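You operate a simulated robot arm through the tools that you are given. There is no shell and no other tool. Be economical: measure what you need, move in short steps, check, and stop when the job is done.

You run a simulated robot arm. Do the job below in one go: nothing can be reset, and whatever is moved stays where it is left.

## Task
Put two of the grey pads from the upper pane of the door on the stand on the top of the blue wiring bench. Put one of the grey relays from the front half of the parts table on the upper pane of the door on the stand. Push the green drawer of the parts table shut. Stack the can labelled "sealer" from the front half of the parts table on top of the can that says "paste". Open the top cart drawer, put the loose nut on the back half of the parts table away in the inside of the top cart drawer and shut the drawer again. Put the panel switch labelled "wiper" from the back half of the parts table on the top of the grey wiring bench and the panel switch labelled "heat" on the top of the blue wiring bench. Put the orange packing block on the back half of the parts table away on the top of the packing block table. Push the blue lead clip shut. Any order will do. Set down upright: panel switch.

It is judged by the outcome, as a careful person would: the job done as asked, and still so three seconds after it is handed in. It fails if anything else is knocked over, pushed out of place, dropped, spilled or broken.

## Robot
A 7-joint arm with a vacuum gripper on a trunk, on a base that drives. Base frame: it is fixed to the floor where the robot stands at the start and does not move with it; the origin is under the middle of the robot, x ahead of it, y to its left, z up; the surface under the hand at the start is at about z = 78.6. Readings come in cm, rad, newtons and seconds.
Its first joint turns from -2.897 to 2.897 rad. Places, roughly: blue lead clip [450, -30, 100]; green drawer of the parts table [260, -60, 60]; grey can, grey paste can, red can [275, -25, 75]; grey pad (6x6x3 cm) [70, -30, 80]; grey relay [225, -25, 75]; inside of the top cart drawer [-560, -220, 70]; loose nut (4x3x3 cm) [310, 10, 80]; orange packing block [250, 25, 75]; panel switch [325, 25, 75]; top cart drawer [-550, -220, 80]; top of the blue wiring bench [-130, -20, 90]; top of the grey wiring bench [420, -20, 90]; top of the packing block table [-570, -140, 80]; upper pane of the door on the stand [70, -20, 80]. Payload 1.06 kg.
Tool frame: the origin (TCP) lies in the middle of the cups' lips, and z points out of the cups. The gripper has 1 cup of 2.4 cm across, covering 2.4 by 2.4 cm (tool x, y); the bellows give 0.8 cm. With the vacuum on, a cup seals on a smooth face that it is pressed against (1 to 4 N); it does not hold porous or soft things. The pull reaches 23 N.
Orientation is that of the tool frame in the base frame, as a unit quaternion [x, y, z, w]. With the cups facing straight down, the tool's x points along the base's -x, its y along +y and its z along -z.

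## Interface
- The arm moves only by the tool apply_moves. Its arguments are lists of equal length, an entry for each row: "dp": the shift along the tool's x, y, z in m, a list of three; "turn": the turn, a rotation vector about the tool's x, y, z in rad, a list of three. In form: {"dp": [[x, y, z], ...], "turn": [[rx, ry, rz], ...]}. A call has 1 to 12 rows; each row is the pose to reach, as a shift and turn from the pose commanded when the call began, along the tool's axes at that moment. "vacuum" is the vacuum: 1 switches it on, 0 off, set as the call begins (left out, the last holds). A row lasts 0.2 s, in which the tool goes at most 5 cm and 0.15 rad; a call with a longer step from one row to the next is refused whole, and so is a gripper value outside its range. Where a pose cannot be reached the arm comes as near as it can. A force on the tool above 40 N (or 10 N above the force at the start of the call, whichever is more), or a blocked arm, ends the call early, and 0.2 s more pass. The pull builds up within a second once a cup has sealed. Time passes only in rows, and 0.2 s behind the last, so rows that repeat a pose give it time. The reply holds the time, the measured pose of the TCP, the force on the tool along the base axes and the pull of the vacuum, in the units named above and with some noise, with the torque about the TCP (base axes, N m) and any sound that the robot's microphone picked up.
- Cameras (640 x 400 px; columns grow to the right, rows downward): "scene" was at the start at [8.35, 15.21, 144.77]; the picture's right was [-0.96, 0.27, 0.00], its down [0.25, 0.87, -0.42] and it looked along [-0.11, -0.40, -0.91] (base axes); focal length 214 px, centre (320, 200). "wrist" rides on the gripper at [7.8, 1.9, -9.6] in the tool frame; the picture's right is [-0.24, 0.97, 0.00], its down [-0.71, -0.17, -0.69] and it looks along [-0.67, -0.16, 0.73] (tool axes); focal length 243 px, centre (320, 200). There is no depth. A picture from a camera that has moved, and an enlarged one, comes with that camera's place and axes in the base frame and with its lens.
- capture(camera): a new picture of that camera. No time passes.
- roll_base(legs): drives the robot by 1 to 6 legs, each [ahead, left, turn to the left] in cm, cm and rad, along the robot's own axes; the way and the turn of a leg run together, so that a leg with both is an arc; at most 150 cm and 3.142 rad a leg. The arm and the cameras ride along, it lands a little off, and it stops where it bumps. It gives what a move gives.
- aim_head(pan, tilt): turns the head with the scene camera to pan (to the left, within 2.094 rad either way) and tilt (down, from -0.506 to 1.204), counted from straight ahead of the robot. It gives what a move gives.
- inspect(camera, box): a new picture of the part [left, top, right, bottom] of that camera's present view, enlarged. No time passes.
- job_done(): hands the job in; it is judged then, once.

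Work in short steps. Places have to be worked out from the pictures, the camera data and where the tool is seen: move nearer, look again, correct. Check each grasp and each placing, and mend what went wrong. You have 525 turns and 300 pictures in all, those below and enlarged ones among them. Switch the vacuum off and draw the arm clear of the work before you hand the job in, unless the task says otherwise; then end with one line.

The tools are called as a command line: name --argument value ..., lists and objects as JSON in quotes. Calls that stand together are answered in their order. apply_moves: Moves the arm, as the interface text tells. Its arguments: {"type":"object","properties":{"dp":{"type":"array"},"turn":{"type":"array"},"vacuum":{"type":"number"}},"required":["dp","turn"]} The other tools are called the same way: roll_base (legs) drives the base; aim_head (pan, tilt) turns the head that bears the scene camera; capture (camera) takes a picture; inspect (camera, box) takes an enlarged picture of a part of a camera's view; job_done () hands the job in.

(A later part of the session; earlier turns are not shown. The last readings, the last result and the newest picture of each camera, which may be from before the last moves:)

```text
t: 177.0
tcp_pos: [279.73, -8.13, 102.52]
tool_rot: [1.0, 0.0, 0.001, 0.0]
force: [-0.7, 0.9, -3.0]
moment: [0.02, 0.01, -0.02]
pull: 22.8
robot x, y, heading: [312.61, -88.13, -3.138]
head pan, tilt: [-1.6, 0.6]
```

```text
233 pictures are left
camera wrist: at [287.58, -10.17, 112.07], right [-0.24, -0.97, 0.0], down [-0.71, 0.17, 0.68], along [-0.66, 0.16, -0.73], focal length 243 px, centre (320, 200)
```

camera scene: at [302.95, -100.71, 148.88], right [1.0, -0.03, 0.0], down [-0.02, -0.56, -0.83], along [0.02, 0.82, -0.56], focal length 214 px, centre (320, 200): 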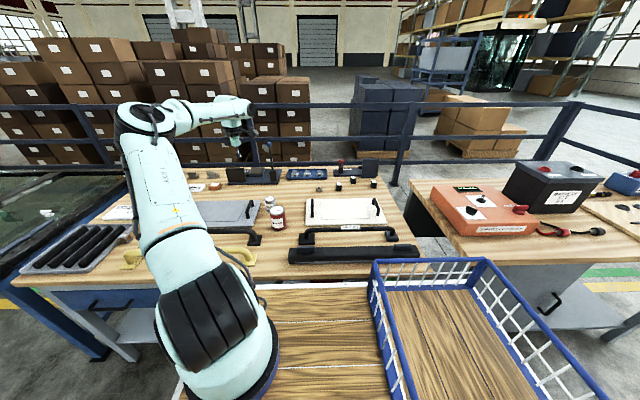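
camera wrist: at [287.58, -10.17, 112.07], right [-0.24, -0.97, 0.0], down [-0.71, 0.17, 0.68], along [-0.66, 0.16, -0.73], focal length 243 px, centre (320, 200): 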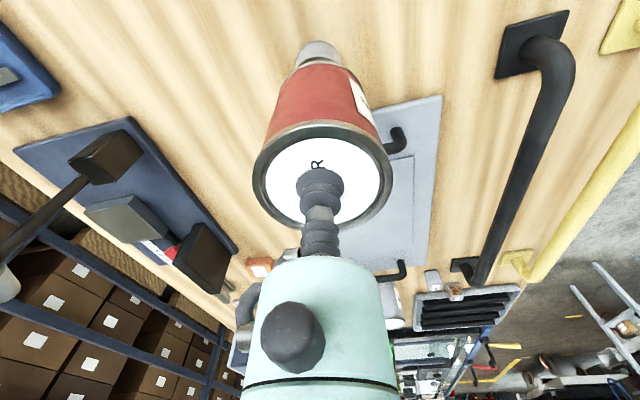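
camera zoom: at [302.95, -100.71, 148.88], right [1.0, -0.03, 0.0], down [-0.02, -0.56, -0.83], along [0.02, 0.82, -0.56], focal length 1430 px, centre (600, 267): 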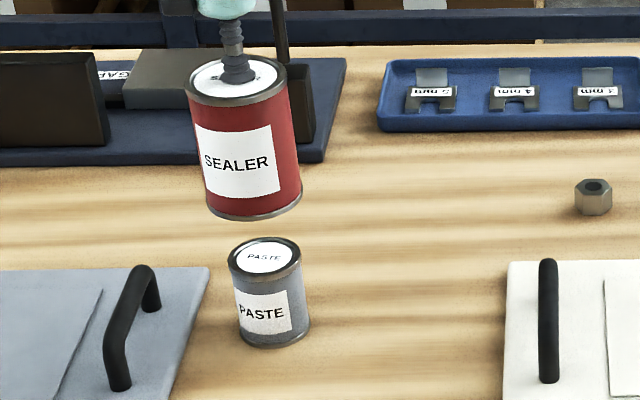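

Alignment looks within ~0.5 cm. I'll lower to just above contact and check again.

apply_moves --dp '[[0, 0, 0.02], [0, 0, 0.035], [0, 0, 0.042]]' --turn '[[0, 0, 0], [0, 0, 0], [0, 0, 0]]'

inspect --camera "scene" --box '[240, 170, 304, 210]'

capture --camera "wrist"

```text
t: 177.8
tcp_pos: [279.81, -8.27, 98.25]
tool_rot: [1.0, 0.0, 0.001, 0.001]
force: [-1.1, 0.6, -4.0]
moment: [0.01, -0.01, -0.01]
pull: 22.8
robot x, y, heading: [312.57, -88.6, -3.143]
head pan, tilt: [-1.6, 0.6]
```

```text
10.00 times, centred on (272, 190) of scene
camera zoom: at [302.95, -100.71, 148.88], right [1.0, -0.03, 0.0], down [-0.02, -0.56, -0.82], along [0.02, 0.82, -0.57], focal length 2145 px, centre (800, 300)
```

zoom: 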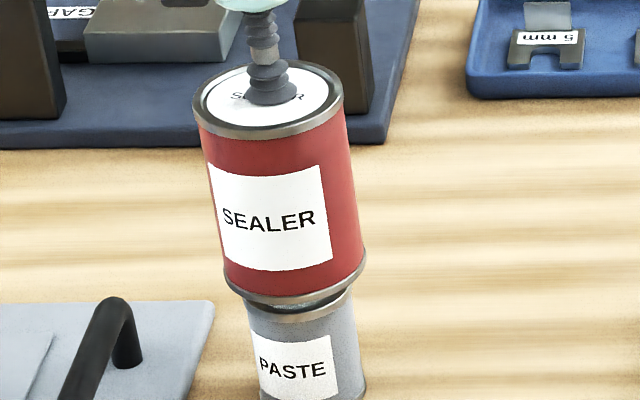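

```text
231 pictures are left
camera wrist: at [287.65, -10.17, 107.87], right [-0.24, -0.97, 0.0], down [-0.71, 0.17, 0.68], along [-0.66, 0.16, -0.73], focal length 243 px, centre (320, 200)
```

wrist: 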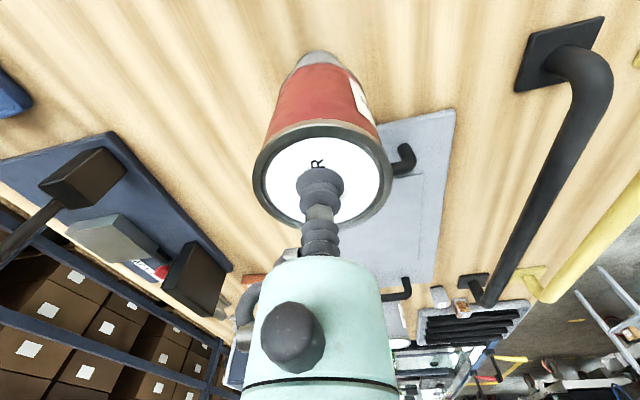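

Looks well aligned. Lower slowly to contact.

apply_moves --dp '[[0, 0, 0.004], [0, 0, 0.007], [0, 0, 0.01], [0, 0, 0.012]]' --turn '[[0, 0, 0], [0, 0, 0], [0, 0, 0], [0, 0, 0]]'

```text
t: 178.8
tcp_pos: [279.87, -8.2, 97.05]
tool_rot: [1.0, 0.0, 0.001, 0.001]
force: [-0.7, 0.0, -4.1]
moment: [0.0, 0.0, 0.01]
pull: 22.6
robot x, y, heading: [312.46, -88.47, -3.137]
head pan, tilt: [-1.6, 0.6]
```

apply_moves --dp '[[0, 0, 0.002], [0, 0, 0.004], [0, 0, 0.006]]' --turn '[[0, 0, 0], [0, 0, 0], [0, 0, 0]]'

```text
t: 179.6
tcp_pos: [279.87, -8.34, 96.64]
tool_rot: [1.0, -0.001, 0.0, -0.001]
force: [0.3, 1.8, 18.0]
moment: [0.03, 0.04, 0.03]
pull: 22.5
robot x, y, heading: [312.65, -88.5, -3.137]
head pan, tilt: [-1.6, 0.6]
```

inspect --camera "scene" --box '[240, 170, 304, 210]'

```text
10.00 times, centred on (272, 190) of scene
camera zoom: at [302.98, -100.78, 148.88], right [1.0, -0.03, 0.0], down [-0.02, -0.56, -0.83], along [0.02, 0.82, -0.56], focal length 2145 px, centre (800, 300)
```

zoom: 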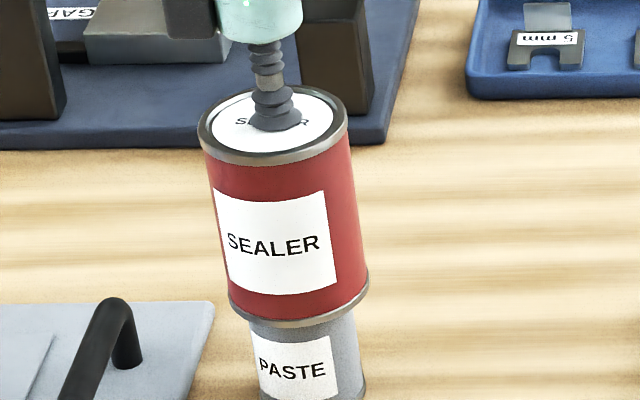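

Well centred. Release and lift slowly.

apply_moves --dp '[[0, 0, -0.003], [0, 0, -0.003], [0, 0, -0.003], [0, 0, -0.003], [0, 0, -0.003], [0, 0, -0.015], [0, 0, -0.04], [0, 0, -0.08], [0, 0, -0.12]]' --turn '[[0, 0, 0], [0, 0, 0], [0, 0, 0], [0, 0, 0], [0, 0, 0], [0, 0, 0], [0, 0, 0], [0, 0, 0], [0, 0, 0]]' --vacuum 0

inspect --camera "scene" --box '[220, 150, 380, 250]'

```text
t: 181.6
tcp_pos: [279.74, -8.52, 108.35]
tool_rot: [1.0, 0.0, 0.001, 0.001]
force: [-0.5, -0.4, -0.2]
moment: [-0.02, -0.02, -0.03]
pull: 0.2
robot x, y, heading: [312.84, -88.48, -3.141]
head pan, tilt: [-1.6, 0.6]
```

```text
4.00 times, centred on (300, 200) of scene
camera zoom: at [302.93, -100.69, 148.88], right [1.0, -0.03, 0.0], down [-0.02, -0.56, -0.82], along [0.02, 0.82, -0.57], focal length 858 px, centre (400, 200)
```

zoom: 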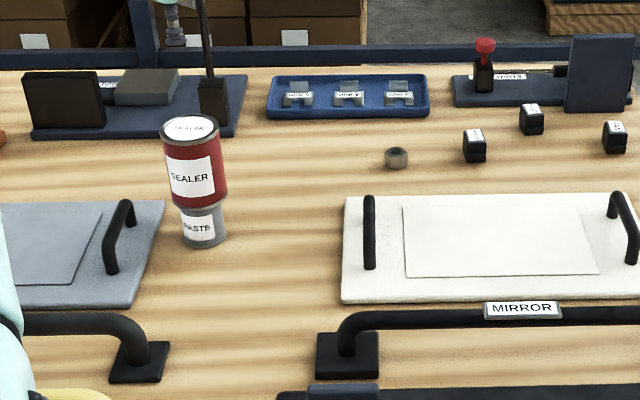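

The stack is good. Next the blue lead clip on the grey bench; I'll first draw the arm in so it won't sweep over that bench's tall battery.

apply_moves --dp '[[-0.02, 0.038, -0.01], [-0.04, 0.077, -0.02], [-0.06, 0.116, -0.03], [-0.08, 0.155, -0.04], [-0.1, 0.194, -0.05], [-0.12, 0.233, -0.06], [-0.14, 0.272, -0.07], [-0.16, 0.311, -0.08], [-0.18, 0.35, -0.09], [-0.2, 0.385, -0.1], [-0.217, 0.41, -0.11]]' --turn '[[0, 0, 0], [0, 0, 0], [0, 0, 0], [0, 0, 0], [0, 0, 0], [0, 0, 0], [0, 0, 0], [0, 0, 0], [0, 0, 0], [0, 0, 0], [0, 0, 0]]'

```text
t: 184.0
tcp_pos: [257.94, -49.3, 119.51]
tool_rot: [1.0, -0.001, 0.0, 0.001]
force: [0.3, 0.2, 0.3]
moment: [0.0, -0.03, -0.03]
pull: 0.0
robot x, y, heading: [312.68, -88.34, -3.138]
head pan, tilt: [-1.6, 0.6]
```

roll_base --legs '[[-10, 22, 0], [-120, 0, 0]]'

capture --camera "scene"

```text
t: 191.4
tcp_pos: [387.35, -71.34, 119.49]
tool_rot: [1.0, 0.002, 0.001, 0.002]
force: [-0.8, -1.1, -0.2]
moment: [-0.03, 0.0, 0.0]
pull: 0.2
robot x, y, heading: [442.38, -109.93, -3.138]
head pan, tilt: [-1.6, 0.6]
```

```text
228 pictures are left
camera scene: at [432.53, -122.48, 148.88], right [1.0, -0.02, 0.0], down [-0.01, -0.56, -0.83], along [0.02, 0.82, -0.56], focal length 214 px, centre (320, 200)
```

scene: 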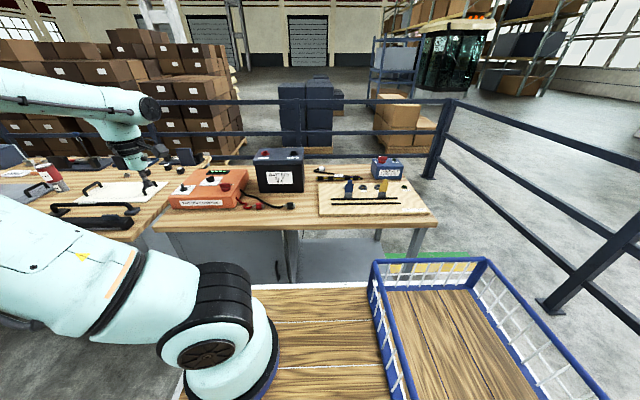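

inspect --camera "scene" --box '[290, 140, 450, 240]'

inspect --camera "scene" --box '[150, 140, 310, 240]'

```text
4.00 times, centred on (370, 190) of scene
camera zoom: at [432.53, -122.48, 148.88], right [1.0, -0.02, 0.0], down [-0.01, -0.56, -0.83], along [0.02, 0.82, -0.56], focal length 858 px, centre (120, 240)
```

zoom: 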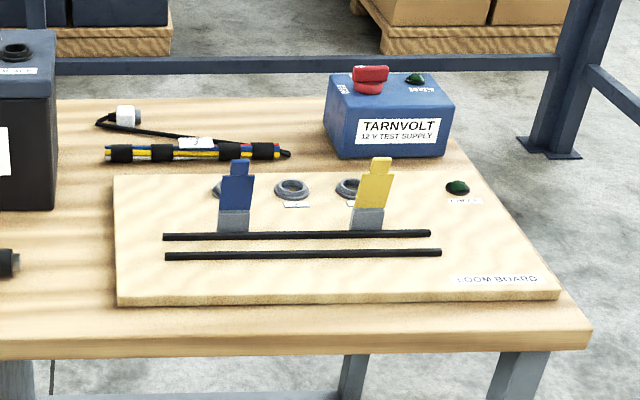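

```text
4.00 times, centred on (230, 190) of scene
camera zoom: at [432.53, -122.48, 148.88], right [1.0, -0.02, 0.0], down [-0.01, -0.56, -0.83], along [0.02, 0.82, -0.56], focal length 858 px, centre (680, 240)
```

zoom: 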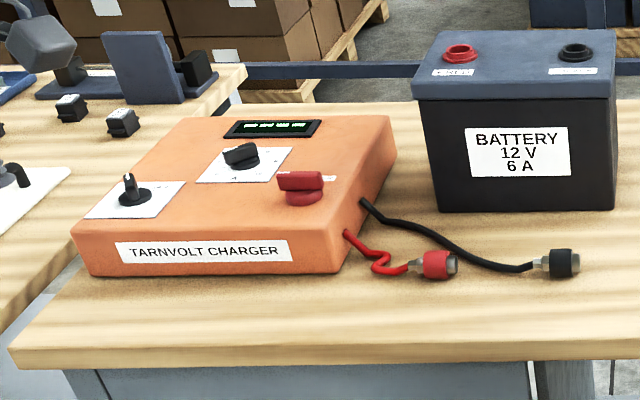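

The blue lever stands up on its base near (448,-37), tip ~z 100. I'll shift the base back 25 cm and bring the wrist camera near for a side view to see its hinge.

roll_base --legs '[[-25, 0, 0]]'

apply_moves --dp '[[0.04, -0.01, 0], [0.08, -0.02, 0], [0.12, -0.03, 0], [0.16, -0.04, 0], [0.2, -0.06, 0], [0.24, -0.08, 0], [0.28, -0.1, 0], [0.32, -0.12, 0.01], [0.36, -0.14, 0.02], [0.4, -0.155, 0.03], [0.44, -0.165, 0.04]]' --turn '[[0, 0, 0], [0, 0, 0], [0, 0, 0], [0, 0, 0], [0, 0, 0], [0, 0, 0], [0, 0, 0], [0, 0, 0], [0, 0, 0], [0, 0, 0], [0, 0, 0]]'

capture --camera "wrist"

```text
t: 193.2
tcp_pos: [411.99, -71.68, 119.35]
tool_rot: [1.0, 0.006, 0.001, 0.002]
force: [-0.2, 0.0, 0.0]
moment: [-0.03, 0.03, 0.01]
pull: 0.0
robot x, y, heading: [467.08, -110.18, -3.127]
head pan, tilt: [-1.6, 0.6]
```

```text
t: 195.7
tcp_pos: [455.75, -54.52, 115.36]
tool_rot: [1.0, 0.007, 0.0, 0.0]
force: [0.3, -0.1, 0.6]
moment: [-0.01, 0.0, -0.01]
pull: 0.1
robot x, y, heading: [467.19, -110.1, -3.129]
head pan, tilt: [-1.6, 0.6]
```

```text
225 pictures are left
camera wrist: at [463.73, -56.31, 124.91], right [-0.22, -0.98, 0.0], down [-0.71, 0.16, 0.68], along [-0.67, 0.15, -0.73], focal length 243 px, centre (320, 200)
```

wrist: 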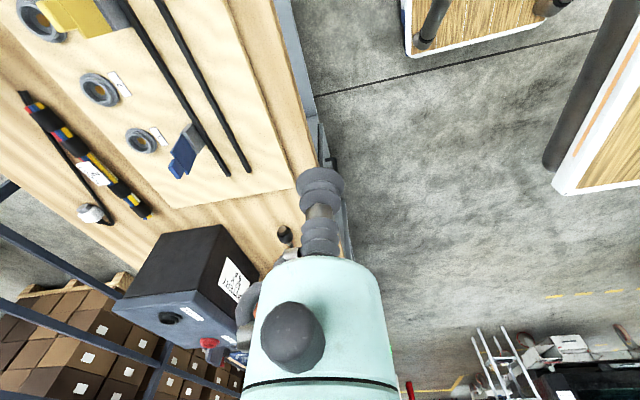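

inspect --camera "wrist" --box '[100, 90, 260, 190]'

```text
4.00 times, centred on (180, 140) of wrist
camera zoom: at [463.73, -56.31, 124.91], right [-0.22, -0.98, 0.0], down [-0.71, 0.16, 0.68], along [-0.67, 0.15, -0.73], focal length 970 px, centre (880, 440)
```

zoom: 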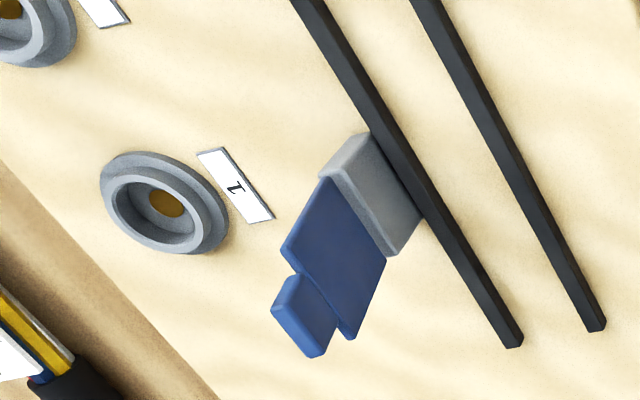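

By triangulation the lever stands about vertical: base (449,-31,90), tip (449,-33,99); its block is on the rod side, so it should fold towards -y. I'll bring the cup behind it (+y side) first, staying high.

apply_moves --dp '[[-0.02, -0.04, 0], [-0.04, -0.08, 0], [-0.06, -0.12, 0], [-0.0675, -0.165, 0], [-0.0675, -0.21, 0], [-0.0675, -0.255, 0], [-0.0675, -0.285, 0.02], [-0.0675, -0.285, 0.05], [-0.0675, -0.285, 0.07]]' --turn '[[0, 0, 0], [0, 0, 0], [0, 0, 0], [0, 0, 0], [0, 0, 0], [0, 0, 0], [0, 0, 0], [0, 0, 0], [0, 0, 0]]'

capture --camera "wrist"

inspect --camera "scene" --box '[240, 130, 400, 230]'

```text
t: 197.7
tcp_pos: [448.66, -26.08, 108.29]
tool_rot: [1.0, 0.006, 0.001, 0.001]
force: [0.2, -0.2, 1.3]
moment: [0.01, 0.02, -0.02]
pull: 0.1
out of reach, approached as far as the arm can: row 7, 8
robot x, y, heading: [467.48, -110.05, -3.126]
head pan, tilt: [-1.6, 0.6]
```

```text
223 pictures are left
camera wrist: at [456.51, -27.97, 117.88], right [-0.22, -0.97, 0.0], down [-0.71, 0.16, 0.68], along [-0.67, 0.15, -0.73], focal length 243 px, centre (320, 200)
```

wrist: 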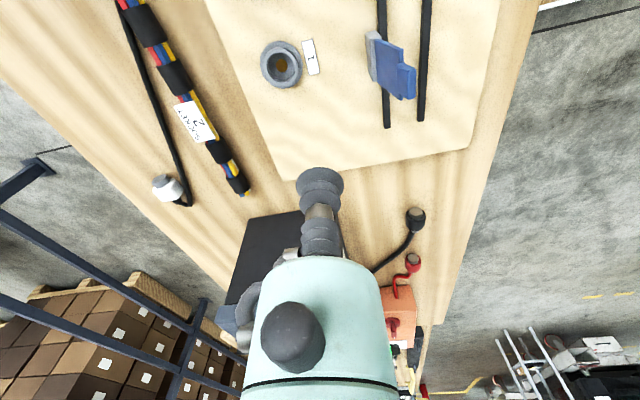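

```text
4.00 times, centred on (320, 180) of scene
camera zoom: at [457.62, -122.3, 148.88], right [1.0, -0.01, 0.0], down [-0.01, -0.56, -0.83], along [0.01, 0.82, -0.56], focal length 858 px, centre (320, 280)
```

zoom: 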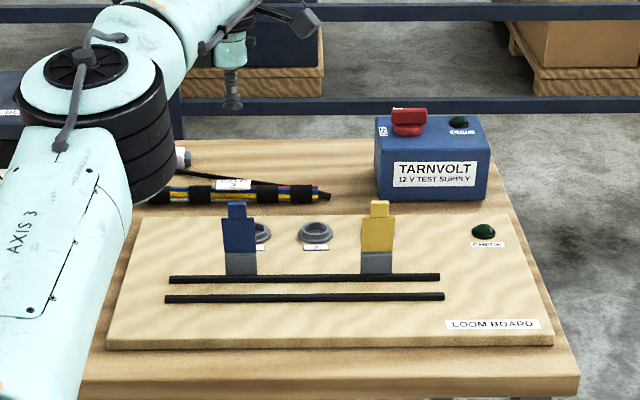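

The lever leans slightly to -y already and its hinge is near (448.6,-32,90). I'll lower behind it to z≈96 and sweep towards -y while sinking.

apply_moves --dp '[[0, 0, 0.04], [0, 0, 0.08], [0, 0, 0.12], [0, 0.02, 0.12], [0, 0.035, 0.12], [0, 0.05, 0.12], [0, 0.065, 0.122], [0, 0.08, 0.126], [0, 0.095, 0.13]]' --turn '[[0, 0, 0], [0, 0, 0], [0, 0, 0], [0, 0, 0], [0, 0, 0], [0, 0, 0], [0, 0, 0], [0, 0, 0], [0, 0, 0]]'

capture --camera "wrist"

inspect --camera "scene" --box '[240, 130, 400, 230]'

```text
t: 199.7
tcp_pos: [448.79, -35.21, 95.16]
tool_rot: [1.0, 0.008, 0.001, -0.001]
force: [2.0, 18.6, -17.9]
moment: [0.13, 0.07, 0.0]
pull: 0.0
robot x, y, heading: [467.07, -110.02, -3.127]
head pan, tilt: [-1.6, 0.6]
stopped in row 9: the force on the tool passed its limit at 46 N (the readings are from after the stop); the commanded pose is now the measured one
```

```text
221 pictures are left
camera wrist: at [456.62, -37.08, 104.81], right [-0.22, -0.98, 0.0], down [-0.71, 0.16, 0.68], along [-0.67, 0.15, -0.73], focal length 243 px, centre (320, 200)
```

wrist: 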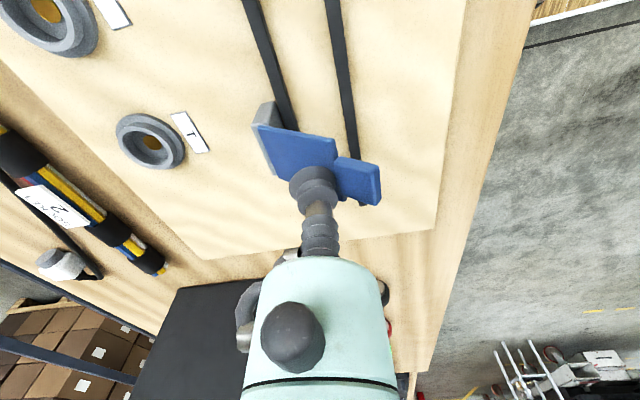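

```text
4.00 times, centred on (320, 180) of scene
camera zoom: at [457.6, -122.11, 148.89], right [1.0, -0.01, 0.0], down [-0.01, -0.57, -0.82], along [0.01, 0.82, -0.57], focal length 858 px, centre (320, 280)
```

zoom: 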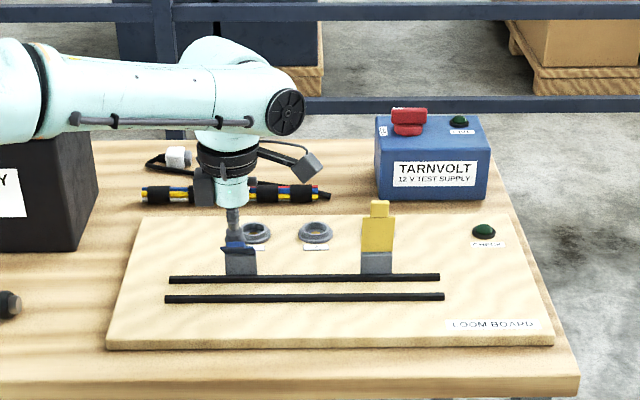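

The lever has folded most of the way toward -y. I'll rise, move over its outer part and press it down.

apply_moves --dp '[[0, -0.005, -0.02], [0, 0, -0.05], [0, 0.025, -0.05], [0, 0.025, -0.02], [0, 0.025, -0.005], [0, 0.025, 0.01], [0, 0.025, 0.02], [0, 0.025, 0.03], [0, 0.025, 0.04], [0, 0.025, 0.05]]' --turn '[[0, 0, 0], [0, 0, 0], [0, 0, 0], [0, 0, 0], [0, 0, 0], [0, 0, 0], [0, 0, 0], [0, 0, 0], [0, 0, 0], [0, 0, 0]]'

capture --camera "wrist"

inspect --camera "scene" --box '[260, 150, 356, 210]'

```text
t: 200.0
tcp_pos: [448.65, -35.08, 95.53]
tool_rot: [1.0, 0.008, 0.002, -0.001]
force: [0.9, 19.2, -21.5]
moment: [0.17, 0.06, 0.02]
pull: 0.1
robot x, y, heading: [467.1, -109.68, -3.127]
head pan, tilt: [-1.6, 0.6]
stopped in row 1: the force on the tool passed its limit at 54 N (the readings are from after the stop); the commanded pose is now the measured one
```

```text
219 pictures are left
camera wrist: at [456.61, -36.85, 105.06], right [-0.22, -0.98, 0.0], down [-0.71, 0.16, 0.68], along [-0.67, 0.15, -0.73], focal length 243 px, centre (320, 200)
```

wrist: 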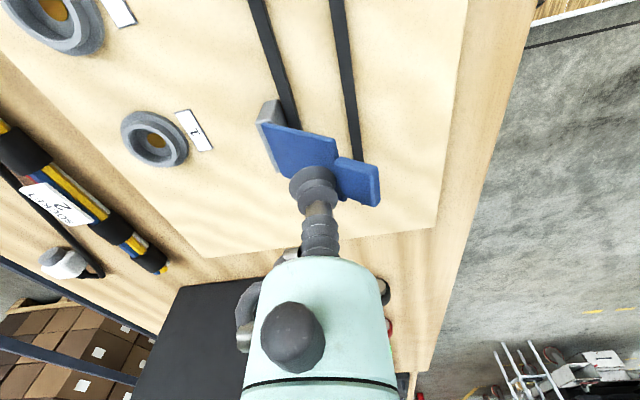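

```text
6.67 times, centred on (308, 180) of scene
camera zoom: at [457.61, -122.06, 148.9], right [1.0, -0.01, 0.0], down [-0.01, -0.57, -0.82], along [0.01, 0.82, -0.57], focal length 1430 px, centre (400, 333)
```

zoom: 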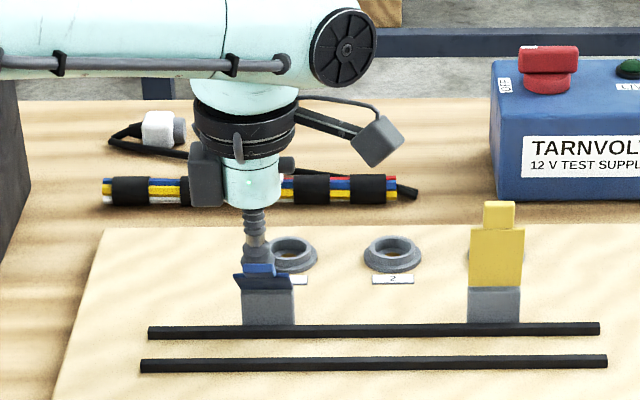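

The lever edge hooks over the bellows; I'll back off toward +y first, then lift.

apply_moves --dp '[[0, -0.01, 0.005], [0, -0.025, 0.005], [0, -0.045, 0.0], [0, -0.06, -0.02], [0, -0.06, -0.05]]' --turn '[[0, 0, 0], [0, 0, 0], [0, 0, 0], [0, 0, 0], [0, 0, 0]]'

capture --camera "wrist"

inspect --camera "scene" --box '[260, 150, 356, 210]'

```text
t: 201.2
tcp_pos: [448.7, -29.31, 100.84]
tool_rot: [1.0, 0.006, 0.001, -0.001]
force: [-0.1, 0.3, -0.3]
moment: [0.0, 0.02, 0.04]
pull: 0.1
robot x, y, heading: [467.02, -109.94, -3.128]
head pan, tilt: [-1.6, 0.6]
```

```text
217 pictures are left
camera wrist: at [456.64, -31.08, 110.37], right [-0.22, -0.98, 0.0], down [-0.71, 0.16, 0.68], along [-0.67, 0.15, -0.73], focal length 243 px, centre (320, 200)
```

wrist: 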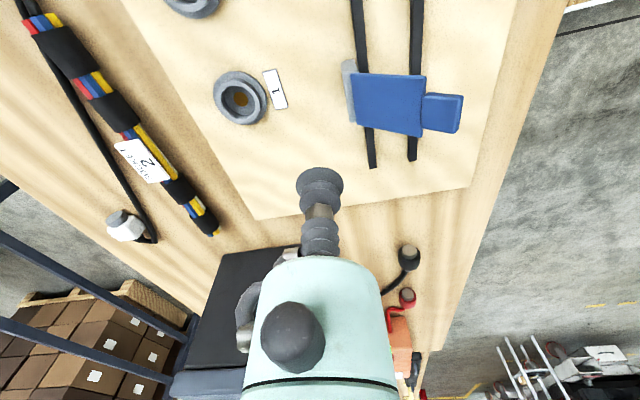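

```text
6.67 times, centred on (308, 180) of scene
camera zoom: at [457.6, -122.23, 148.88], right [1.0, -0.01, 0.0], down [-0.01, -0.57, -0.82], along [0.01, 0.82, -0.57], focal length 1430 px, centre (400, 333)
```

zoom: 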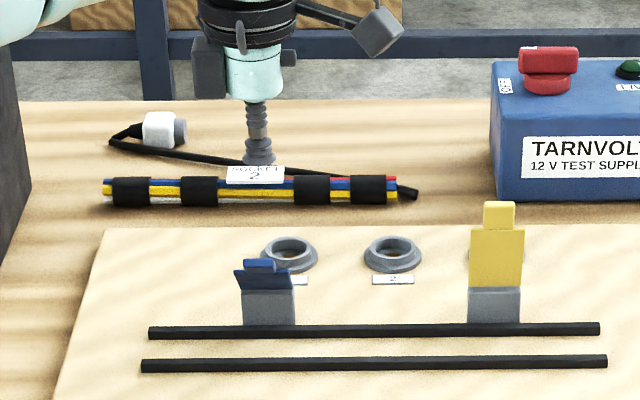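

The lever now leans ~45°. I'll go above its outer half and press down along an arc.

apply_moves --dp '[[0.004, 0.0, -0.03], [0.004, 0.04, -0.03], [0.004, 0.07, -0.03], [0.004, 0.072, 0.0], [0.004, 0.074, 0.02], [0.004, 0.077, 0.035], [0.004, 0.08, 0.05], [0.004, 0.083, 0.06], [0.004, 0.086, 0.07], [0.004, 0.088, 0.08], [0.004, 0.088, 0.09]]' --turn '[[0, 0, 0], [0, 0, 0], [0, 0, 0], [0, 0, 0], [0, 0, 0], [0, 0, 0], [0, 0, 0], [0, 0, 0], [0, 0, 0], [0, 0, 0], [0, 0, 0]]'

inspect --camera "scene" --box '[260, 150, 356, 210]'

```text
t: 203.6
tcp_pos: [449.2, -37.84, 91.65]
tool_rot: [1.0, 0.007, 0.002, -0.002]
force: [-0.9, 0.9, 1.1]
moment: [0.03, 0.0, 0.02]
pull: 0.1
robot x, y, heading: [467.08, -110.14, -3.127]
head pan, tilt: [-1.6, 0.6]
```

```text
6.67 times, centred on (308, 180) of scene
camera zoom: at [457.61, -122.23, 148.88], right [1.0, -0.01, 0.0], down [-0.01, -0.56, -0.83], along [0.01, 0.82, -0.56], focal length 1430 px, centre (400, 333)
```

zoom: 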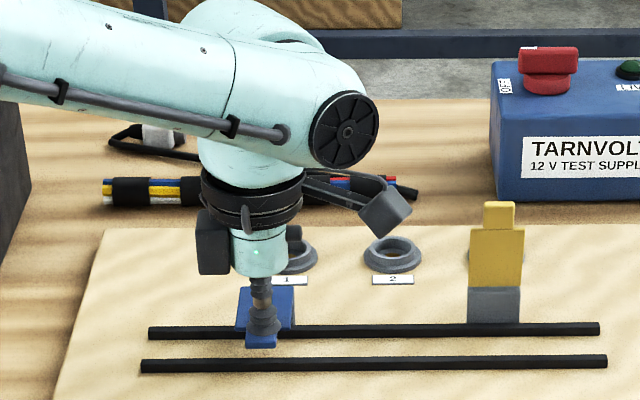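

Nearly flat; press further until it stops.

apply_moves --dp '[[0, 0, 0.005], [0, 0, 0.01], [0, 0, 0.015], [0, 0, 0.02], [0, 0, 0.025]]' --turn '[[0, 0, 0], [0, 0, 0], [0, 0, 0], [0, 0, 0], [0, 0, 0]]'

inspect --camera "scene" --box '[260, 150, 356, 210]'

```text
t: 204.4
tcp_pos: [449.28, -37.75, 91.04]
tool_rot: [1.0, 0.007, 0.002, -0.007]
force: [4.5, 2.8, 14.9]
moment: [-0.07, 0.14, 0.02]
pull: 0.0
robot x, y, heading: [466.81, -110.12, -3.126]
head pan, tilt: [-1.6, 0.6]
stopped in row 3: the force on the tool passed its limit at 45 N (the readings are from after the stop); the commanded pose is now the measured one
```

```text
6.67 times, centred on (308, 180) of scene
camera zoom: at [457.64, -122.28, 148.88], right [1.0, -0.01, 0.0], down [-0.01, -0.56, -0.83], along [0.01, 0.83, -0.56], focal length 1430 px, centre (400, 333)
```

zoom: 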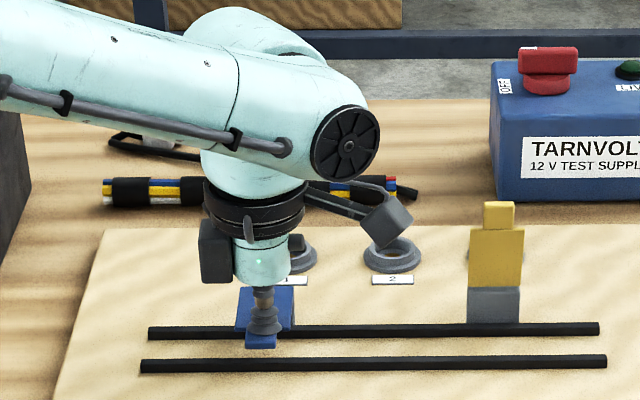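

It hit a firm stop: the clip is flat. I'll lift off and check that it stays shut.

apply_moves --dp '[[0, 0, -0.02], [0, 0, -0.06], [0, 0, -0.1], [0, 0.04, -0.14], [0, 0.08, -0.16], [0, 0.12, -0.18]]' --turn '[[0.002, 0, 0], [0.005, 0, 0], [0.008, 0, 0], [0.008, 0, 0], [0.008, 0, 0], [0.008, 0, 0]]'

inspect --camera "scene" --box '[260, 150, 356, 210]'

capture --camera "wrist"

```text
refused: row 4 steps farther than a row can; nothing moved
```

```text
6.67 times, centred on (308, 180) of scene
camera zoom: at [457.64, -122.28, 148.88], right [1.0, -0.01, 0.0], down [-0.01, -0.56, -0.83], along [0.01, 0.83, -0.56], focal length 1430 px, centre (400, 333)
```

zoom: 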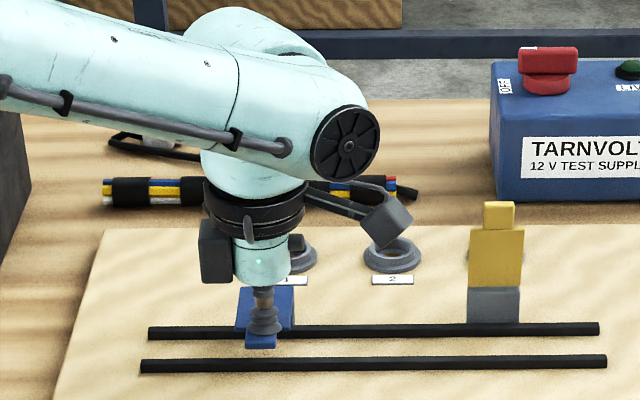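

```text
212 pictures are left
camera wrist: at [457.2, -39.54, 100.52], right [-0.22, -0.97, -0.01], down [-0.71, 0.15, 0.68], along [-0.66, 0.16, -0.73], focal length 243 px, centre (320, 200)
```

wrist: 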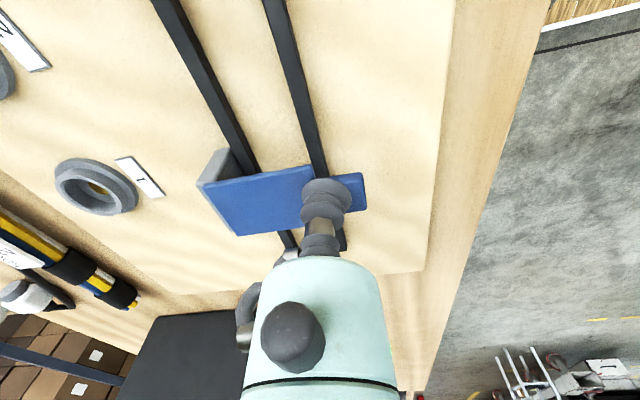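

apply_moves --dp '[[0, 0, -0.02], [0, 0, -0.06], [0, 0, -0.1], [0, 0.03, -0.13], [0, 0.065, -0.15], [0, 0.1, -0.17], [0, 0.14, -0.19], [0, 0.18, -0.21]]' --turn '[[0.002, 0, 0], [0.005, 0, 0], [0.01, 0, 0], [0.01, 0.004, 0], [0.01, 0.004, 0], [0.01, 0.004, 0], [0.01, 0.004, 0], [0.01, 0.004, 0]]'

inspect --camera "scene" --box '[260, 150, 356, 210]'

```text
t: 206.2
tcp_pos: [449.58, -56.12, 111.42]
tool_rot: [1.0, 0.008, 0.003, -0.009]
force: [0.5, 0.8, 0.2]
moment: [-0.02, 0.01, -0.01]
pull: 0.1
robot x, y, heading: [466.97, -109.55, -3.134]
head pan, tilt: [-1.6, 0.6]
```

```text
6.67 times, centred on (308, 180) of scene
camera zoom: at [457.59, -122.18, 148.89], right [1.0, -0.01, 0.0], down [-0.01, -0.57, -0.82], along [0.01, 0.82, -0.57], focal length 1430 px, centre (400, 333)
```

zoom: 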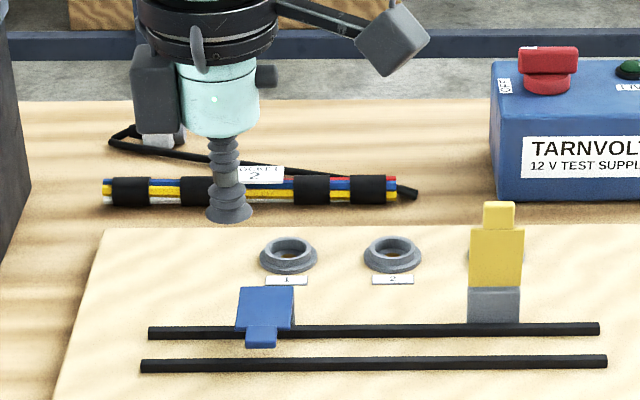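

The blue clip is shut. The parts table's back half is best reached from behind; there is room past the grey bench's end (x≈487, end rail x≈620). I'll straighten the tool, raise it, turn the base to heading 0 here, and check.

apply_moves --dp '[[0, 0, -0.04], [0, 0, -0.07]]' --turn '[[-0.009, -0.003, 0], [-0.018, -0.006, 0]]'

roll_base --legs '[[0, 3, 0], [0, 0, 3.13]]'

aim_head --pan 0.5 --tilt 0.6

capture --camera "scene"

```text
t: 206.8
tcp_pos: [449.41, -56.1, 118.55]
tool_rot: [1.0, 0.008, 0.001, -0.001]
force: [-1.2, -0.1, 0.5]
moment: [-0.03, 0.01, -0.01]
pull: 0.0
robot x, y, heading: [467.29, -109.99, -3.128]
head pan, tilt: [-1.6, 0.6]
```

```text
t: 214.9
tcp_pos: [484.46, -166.99, 118.55]
tool_rot: [-0.002, 1.0, -0.001, 0.0]
force: [-1.0, 1.0, -0.1]
moment: [0.01, 0.02, 0.0]
pull: 0.0
robot x, y, heading: [467.35, -113.12, 0.006]
head pan, tilt: [-1.6, 0.6]
```

```text
t: 216.9
tcp_pos: [484.46, -167.02, 118.43]
tool_rot: [-0.002, 1.0, -0.002, -0.001]
force: [0.4, 0.2, -0.8]
moment: [0.01, 0.03, 0.03]
pull: 0.1
robot x, y, heading: [467.29, -113.06, -0.001]
head pan, tilt: [0.499, 0.6]
```

```text
210 pictures are left
camera scene: at [484.9, -87.64, 148.88], right [0.48, -0.88, 0.0], down [-0.5, -0.27, -0.83], along [0.72, 0.4, -0.56], focal length 214 px, centre (320, 200)
```

scene: 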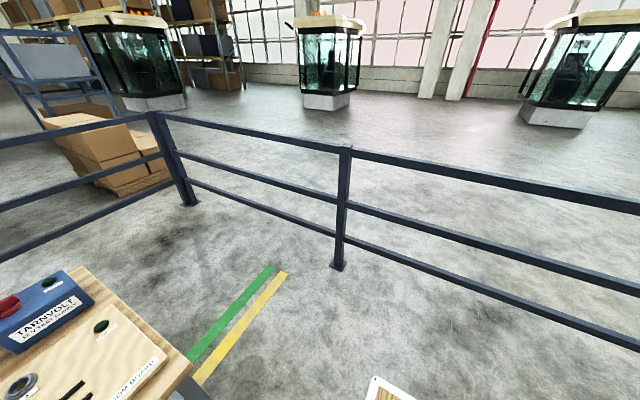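

Rail at x≈595, bench end x≈488: the 77 cm-long robot fits centred at x≈542. I go ahead 75, then left in stages, checking.

roll_base --legs '[[75, 0, 0], [0, 65, 0]]'

```text
t: 224.2
tcp_pos: [559.2, -101.33, 118.56]
tool_rot: [-0.004, 1.0, -0.001, 0.0]
force: [1.0, -0.5, 0.9]
moment: [-0.01, -0.02, 0.0]
pull: 0.0
robot x, y, heading: [541.98, -47.26, 0.005]
head pan, tilt: [0.499, 0.6]
```

roll_base --legs '[[0, 75, -0.005], [0, 70, 0]]'

aim_head --pan -2.0 --tilt 0.6

capture --camera "scene"

aim_head --pan 2.0 --tilt 0.6

capture --camera "scene"

```text
t: 231.8
tcp_pos: [559.12, 46.27, 118.52]
tool_rot: [-0.011, 1.0, -0.001, -0.001]
force: [0.4, 0.5, 0.4]
moment: [0.0, 0.0, 0.0]
pull: 0.0
robot x, y, heading: [540.61, 100.07, 0.023]
head pan, tilt: [0.499, 0.6]
```

```text
t: 234.1
tcp_pos: [559.08, 46.29, 118.54]
tool_rot: [-0.012, 1.0, -0.002, 0.0]
force: [0.6, 0.4, -0.2]
moment: [0.0, -0.01, -0.03]
pull: 0.0
robot x, y, heading: [540.8, 99.99, 0.024]
head pan, tilt: [-2.0, 0.6]
```

```text
209 pictures are left
camera scene: at [546.79, 113.12, 148.88], right [-0.92, 0.39, 0.0], down [0.22, 0.52, -0.83], along [-0.33, -0.76, -0.56], focal length 214 px, centre (320, 200)
```

scene: 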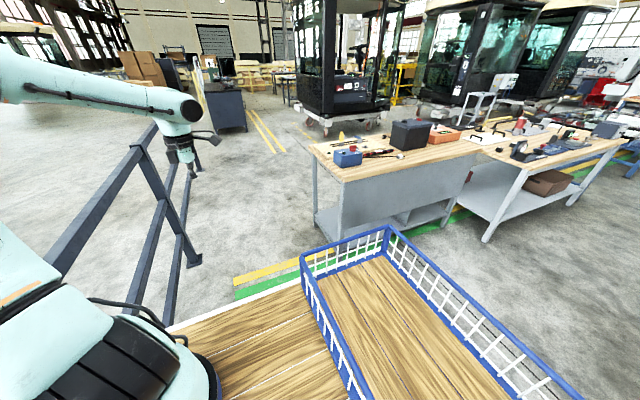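

```text
t: 237.4
tcp_pos: [559.16, 46.19, 118.54]
tool_rot: [-0.012, 1.0, 0.0, -0.001]
force: [0.4, 0.0, 0.4]
moment: [0.0, 0.02, 0.01]
pull: 0.1
robot x, y, heading: [540.89, 100.05, 0.025]
head pan, tilt: [2.0, 0.6]
```

```text
208 pictures are left
camera scene: at [546.41, 129.19, 148.88], right [0.9, 0.44, 0.0], down [0.25, -0.51, -0.83], along [-0.36, 0.74, -0.56], focal length 214 px, centre (320, 200)
```

scene: 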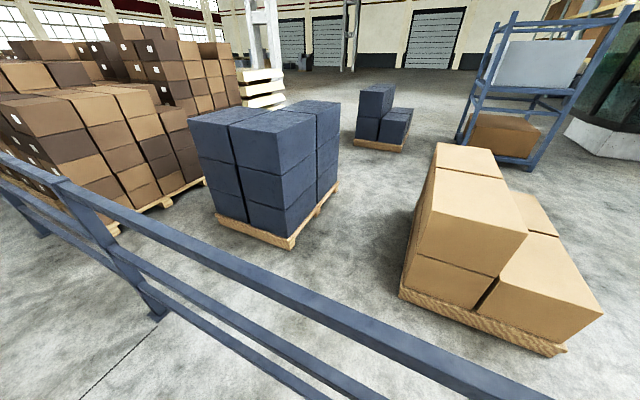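

Rail at y≈147 and table backs at y≈45/15, so there is a good lane at y≈90. Drive back along it to x≈306.

roll_base --legs '[[-120, 0, -0.025], [-115, 0, 0]]'

aim_head --pan -1.4 --tilt 0.7

capture --camera "scene"

```text
t: 248.9
tcp_pos: [323.92, 41.3, 118.63]
tool_rot: [-0.012, 1.0, -0.001, -0.001]
force: [0.6, -0.5, 0.8]
moment: [0.0, -0.02, -0.01]
pull: 0.1
robot x, y, heading: [305.54, 94.77, 0.027]
head pan, tilt: [2.0, 0.6]
```

```text
t: 251.8
tcp_pos: [323.89, 41.29, 118.65]
tool_rot: [-0.013, 1.0, -0.002, -0.001]
force: [-0.1, 0.7, -0.2]
moment: [-0.03, 0.01, 0.01]
pull: 0.0
robot x, y, heading: [305.39, 94.92, 0.024]
head pan, tilt: [-1.4, 0.7]
```

```text
207 pictures are left
camera scene: at [316.57, 107.9, 148.02], right [-0.98, -0.2, 0.0], down [-0.13, 0.63, -0.76], along [0.15, -0.75, -0.64], focal length 214 px, centre (320, 200)
```

scene: 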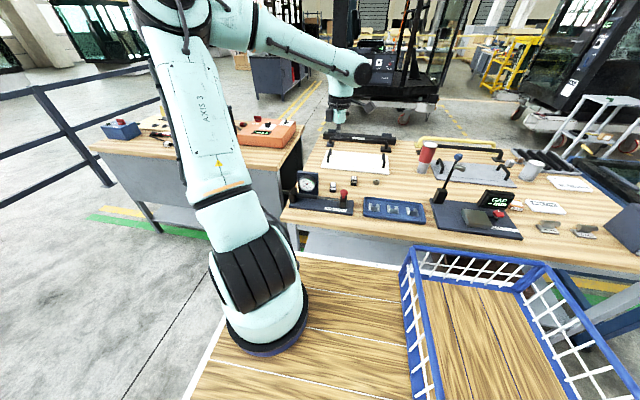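

capture --camera "wrist"

inspect --camera "scene" --box '[280, 130, 440, 230]'

```text
206 pictures are left
camera wrist: at [316.1, 42.99, 128.14], right [0.21, 0.98, 0.0], down [0.71, -0.15, 0.68], along [0.67, -0.15, -0.73], focal length 243 px, centre (320, 200)
```

wrist: 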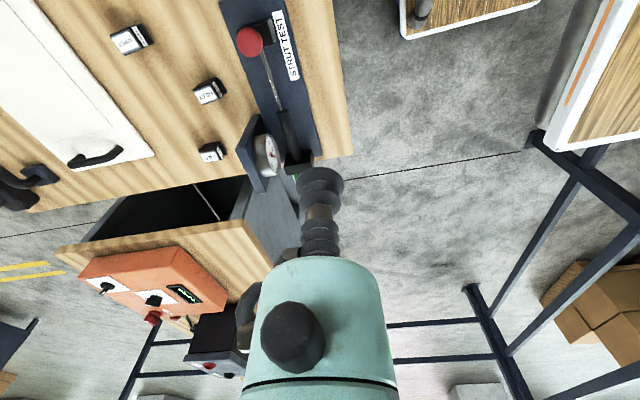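

```text
4.00 times, centred on (360, 180) of scene
camera zoom: at [316.57, 107.9, 148.02], right [-0.98, -0.2, 0.0], down [-0.13, 0.63, -0.76], along [0.15, -0.75, -0.64], focal length 858 px, centre (160, 280)
```

zoom: 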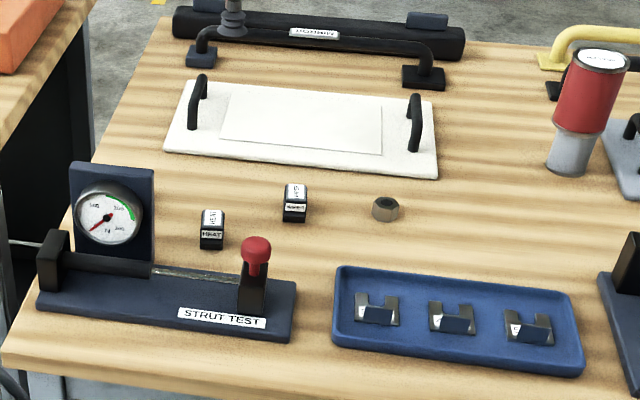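

inspect --camera "wrist" --box '[100, 10, 260, 170]'

inspect --camera "scene" --box '[280, 160, 376, 220]'

```text
2.50 times, centred on (180, 90) of wrist
camera zoom: at [316.1, 42.99, 128.14], right [0.21, 0.98, 0.0], down [0.71, -0.15, 0.68], along [0.67, -0.15, -0.73], focal length 606 px, centre (670, 475)
```

zoom: 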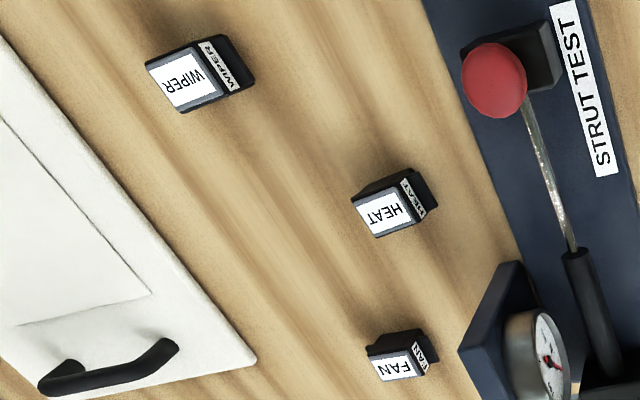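

```text
6.67 times, centred on (328, 190) of scene
camera zoom: at [316.57, 107.9, 148.02], right [-0.98, -0.2, 0.0], down [-0.13, 0.63, -0.76], along [0.15, -0.75, -0.64], focal length 1430 px, centre (267, 267)
```

zoom: 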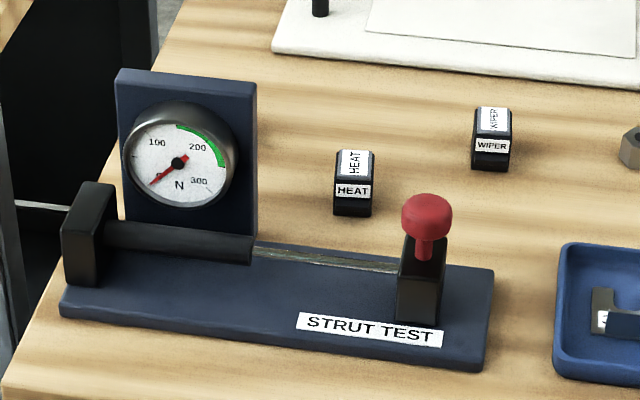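

Labels read: WIPER is at about (317.6,12), HEAT at (327,18), FAN at (339,13). I'll go above WIPER.

apply_moves --dp '[[0.012, -0.045, 0], [0.024, -0.09, 0], [0.036, -0.135, 0], [0.048, -0.18, 0], [0.06, -0.225, 0], [0.07, -0.27, 0.01], [0.07, -0.2915, 0.04], [0.07, -0.2915, 0.08], [0.07, -0.2915, 0.125], [0.07, -0.2915, 0.17], [0.07, -0.2915, 0.215], [0.07, -0.2915, 0.235]]' --turn '[[0, 0, 0], [0, 0, 0], [0, 0, 0], [0, 0, 0], [0, 0, 0], [0, 0, 0], [0, 0, 0], [0, 0, 0], [0, 0, 0], [0, 0, 0], [0, 0, 0], [0, 0, 0]]'

capture --camera "wrist"

inspect --camera "scene" --box '[290, 140, 386, 200]'

```text
t: 254.4
tcp_pos: [317.41, 11.89, 94.72]
tool_rot: [-0.013, 1.0, -0.001, -0.001]
force: [0.0, 0.2, 0.2]
moment: [-0.01, -0.01, -0.02]
pull: 0.1
out of reach, approached as far as the arm can: row 6, 7, 8
robot x, y, heading: [305.48, 95.01, 0.029]
head pan, tilt: [-1.4, 0.7]
```

```text
202 pictures are left
camera wrist: at [309.61, 13.63, 104.44], right [0.21, 0.98, 0.0], down [0.71, -0.15, 0.68], along [0.67, -0.15, -0.73], focal length 243 px, centre (320, 200)
```

wrist: 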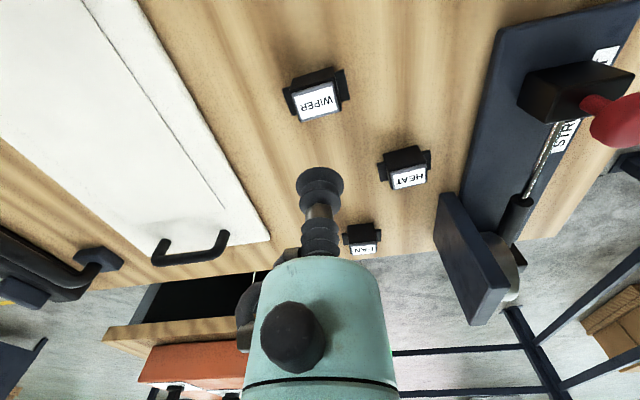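

```text
6.67 times, centred on (338, 170) of scene
camera zoom: at [316.56, 107.91, 148.02], right [-0.98, -0.2, 0.0], down [-0.13, 0.63, -0.76], along [0.15, -0.75, -0.64], focal length 1430 px, centre (200, 400)
```

zoom: 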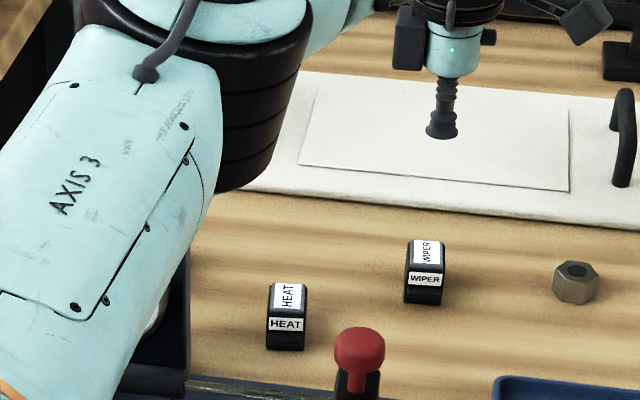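

Aligned: label centre (317.3,11.7). Lower slowly with vacuum.

apply_moves --dp '[[0, -0.001, 0.03], [0, -0.001, 0.06], [0, -0.001, 0.08], [0, -0.001, 0.09], [0, -0.001, 0.096], [0, -0.001, 0.1], [0, -0.001, 0.104]]' --turn '[[0, 0, 0], [0, 0, 0], [0, 0, 0], [0, 0, 0], [0, 0, 0], [0, 0, 0], [0, 0, 0]]' --vacuum 1

```text
t: 256.0
tcp_pos: [317.48, 11.88, 85.22]
tool_rot: [-0.013, 1.0, -0.001, -0.001]
force: [-0.6, -0.1, 0.0]
moment: [-0.01, 0.0, 0.0]
pull: 0.2
out of reach, approached as far as the arm can: row 7
robot x, y, heading: [305.43, 94.98, 0.026]
head pan, tilt: [-1.4, 0.7]
```

Out of reach; the arm's own axis sits near (26,-9) in the robot frame with ~75 cm usable. I'll raise and move the base 11 cm closer.

apply_moves --dp '[[0, 0, -0.04], [0, 0, -0.08], [0, 0, -0.1]]' --turn '[[0, 0, 0], [0, 0, 0], [0, 0, 0]]' --vacuum 0

roll_base --legs '[[0, -11, -0.025]]'

capture --camera "wrist"

```text
t: 256.8
tcp_pos: [317.53, 11.97, 95.44]
tool_rot: [-0.013, 1.0, -0.001, -0.001]
force: [-0.6, -0.8, -0.2]
moment: [-0.01, 0.04, -0.03]
pull: 0.1
robot x, y, heading: [305.74, 94.92, 0.024]
head pan, tilt: [-1.4, 0.7]
```

```text
t: 258.0
tcp_pos: [315.4, 0.55, 95.33]
tool_rot: [0.001, 1.0, -0.001, -0.001]
force: [0.1, -0.4, -0.8]
moment: [-0.03, 0.02, 0.01]
pull: 0.0
robot x, y, heading: [305.8, 83.98, -0.0]
head pan, tilt: [-1.4, 0.7]
```

```text
200 pictures are left
camera wrist: at [307.7, 2.48, 104.86], right [0.24, 0.97, 0.0], down [0.71, -0.17, 0.68], along [0.66, -0.16, -0.73], focal length 243 px, centre (320, 200)
```

wrist: 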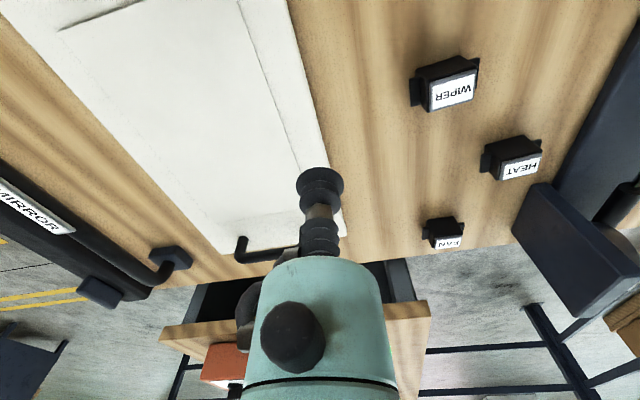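

apply_moves --dp '[[-0.008, 0.04, 0], [-0.016, 0.08, 0], [-0.019, 0.109, 0.01], [-0.019, 0.109, 0.045]]' --turn '[[0, 0, 0], [0, 0, 0], [0, 0, 0], [0, 0, 0]]'

capture --camera "wrist"

```text
t: 259.0
tcp_pos: [317.43, 11.68, 90.86]
tool_rot: [0.0, 1.0, -0.001, -0.001]
force: [-0.4, 0.7, 0.5]
moment: [0.01, 0.01, 0.01]
pull: 0.1
robot x, y, heading: [305.84, 83.89, -0.003]
head pan, tilt: [-1.4, 0.7]
```

```text
199 pictures are left
camera wrist: at [309.62, 13.45, 100.46], right [0.24, 0.97, 0.0], down [0.71, -0.17, 0.68], along [0.66, -0.16, -0.73], focal length 243 px, centre (320, 200)
```

wrist: 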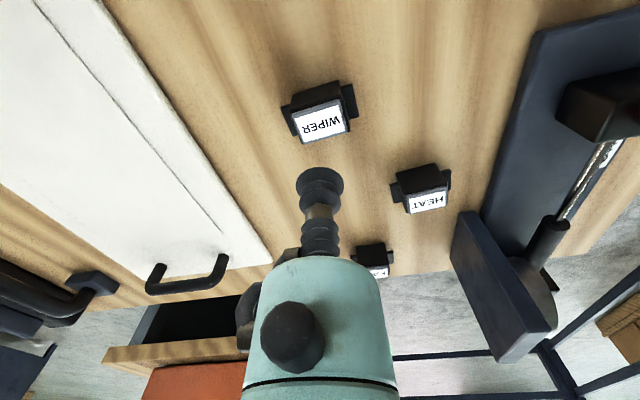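

apply_moves --dp '[[0.003, 0, 0.03], [0.003, 0, 0.05], [0.003, 0, 0.058], [0.003, 0, 0.063], [0.003, 0, 0.067], [0.003, 0, 0.071]]' --turn '[[0, 0, 0], [0, 0, 0], [0, 0, 0], [0, 0, 0], [0, 0, 0], [0, 0, 0]]' --vacuum 1

```text
t: 260.4
tcp_pos: [316.95, 11.36, 83.59]
tool_rot: [0.0, 1.0, -0.001, -0.001]
force: [0.5, -0.4, 0.3]
moment: [-0.01, 0.02, 0.04]
pull: 0.0
robot x, y, heading: [305.66, 83.92, -0.001]
head pan, tilt: [-1.4, 0.7]
```

apply_moves --dp '[[0, 0, 0.003], [0, 0, 0.006], [0, 0, 0.009], [0, 0, 0.012], [0, 0, 0.015]]' --turn '[[0, 0, 0], [0, 0, 0], [0, 0, 0], [0, 0, 0], [0, 0, 0]]'

```text
t: 261.6
tcp_pos: [316.89, 11.39, 82.35]
tool_rot: [0.001, 1.0, -0.004, -0.002]
force: [-1.6, -0.1, 38.7]
moment: [-0.01, -0.02, -0.01]
pull: 0.1
robot x, y, heading: [305.43, 84.04, 0.006]
head pan, tilt: [-1.4, 0.7]
```

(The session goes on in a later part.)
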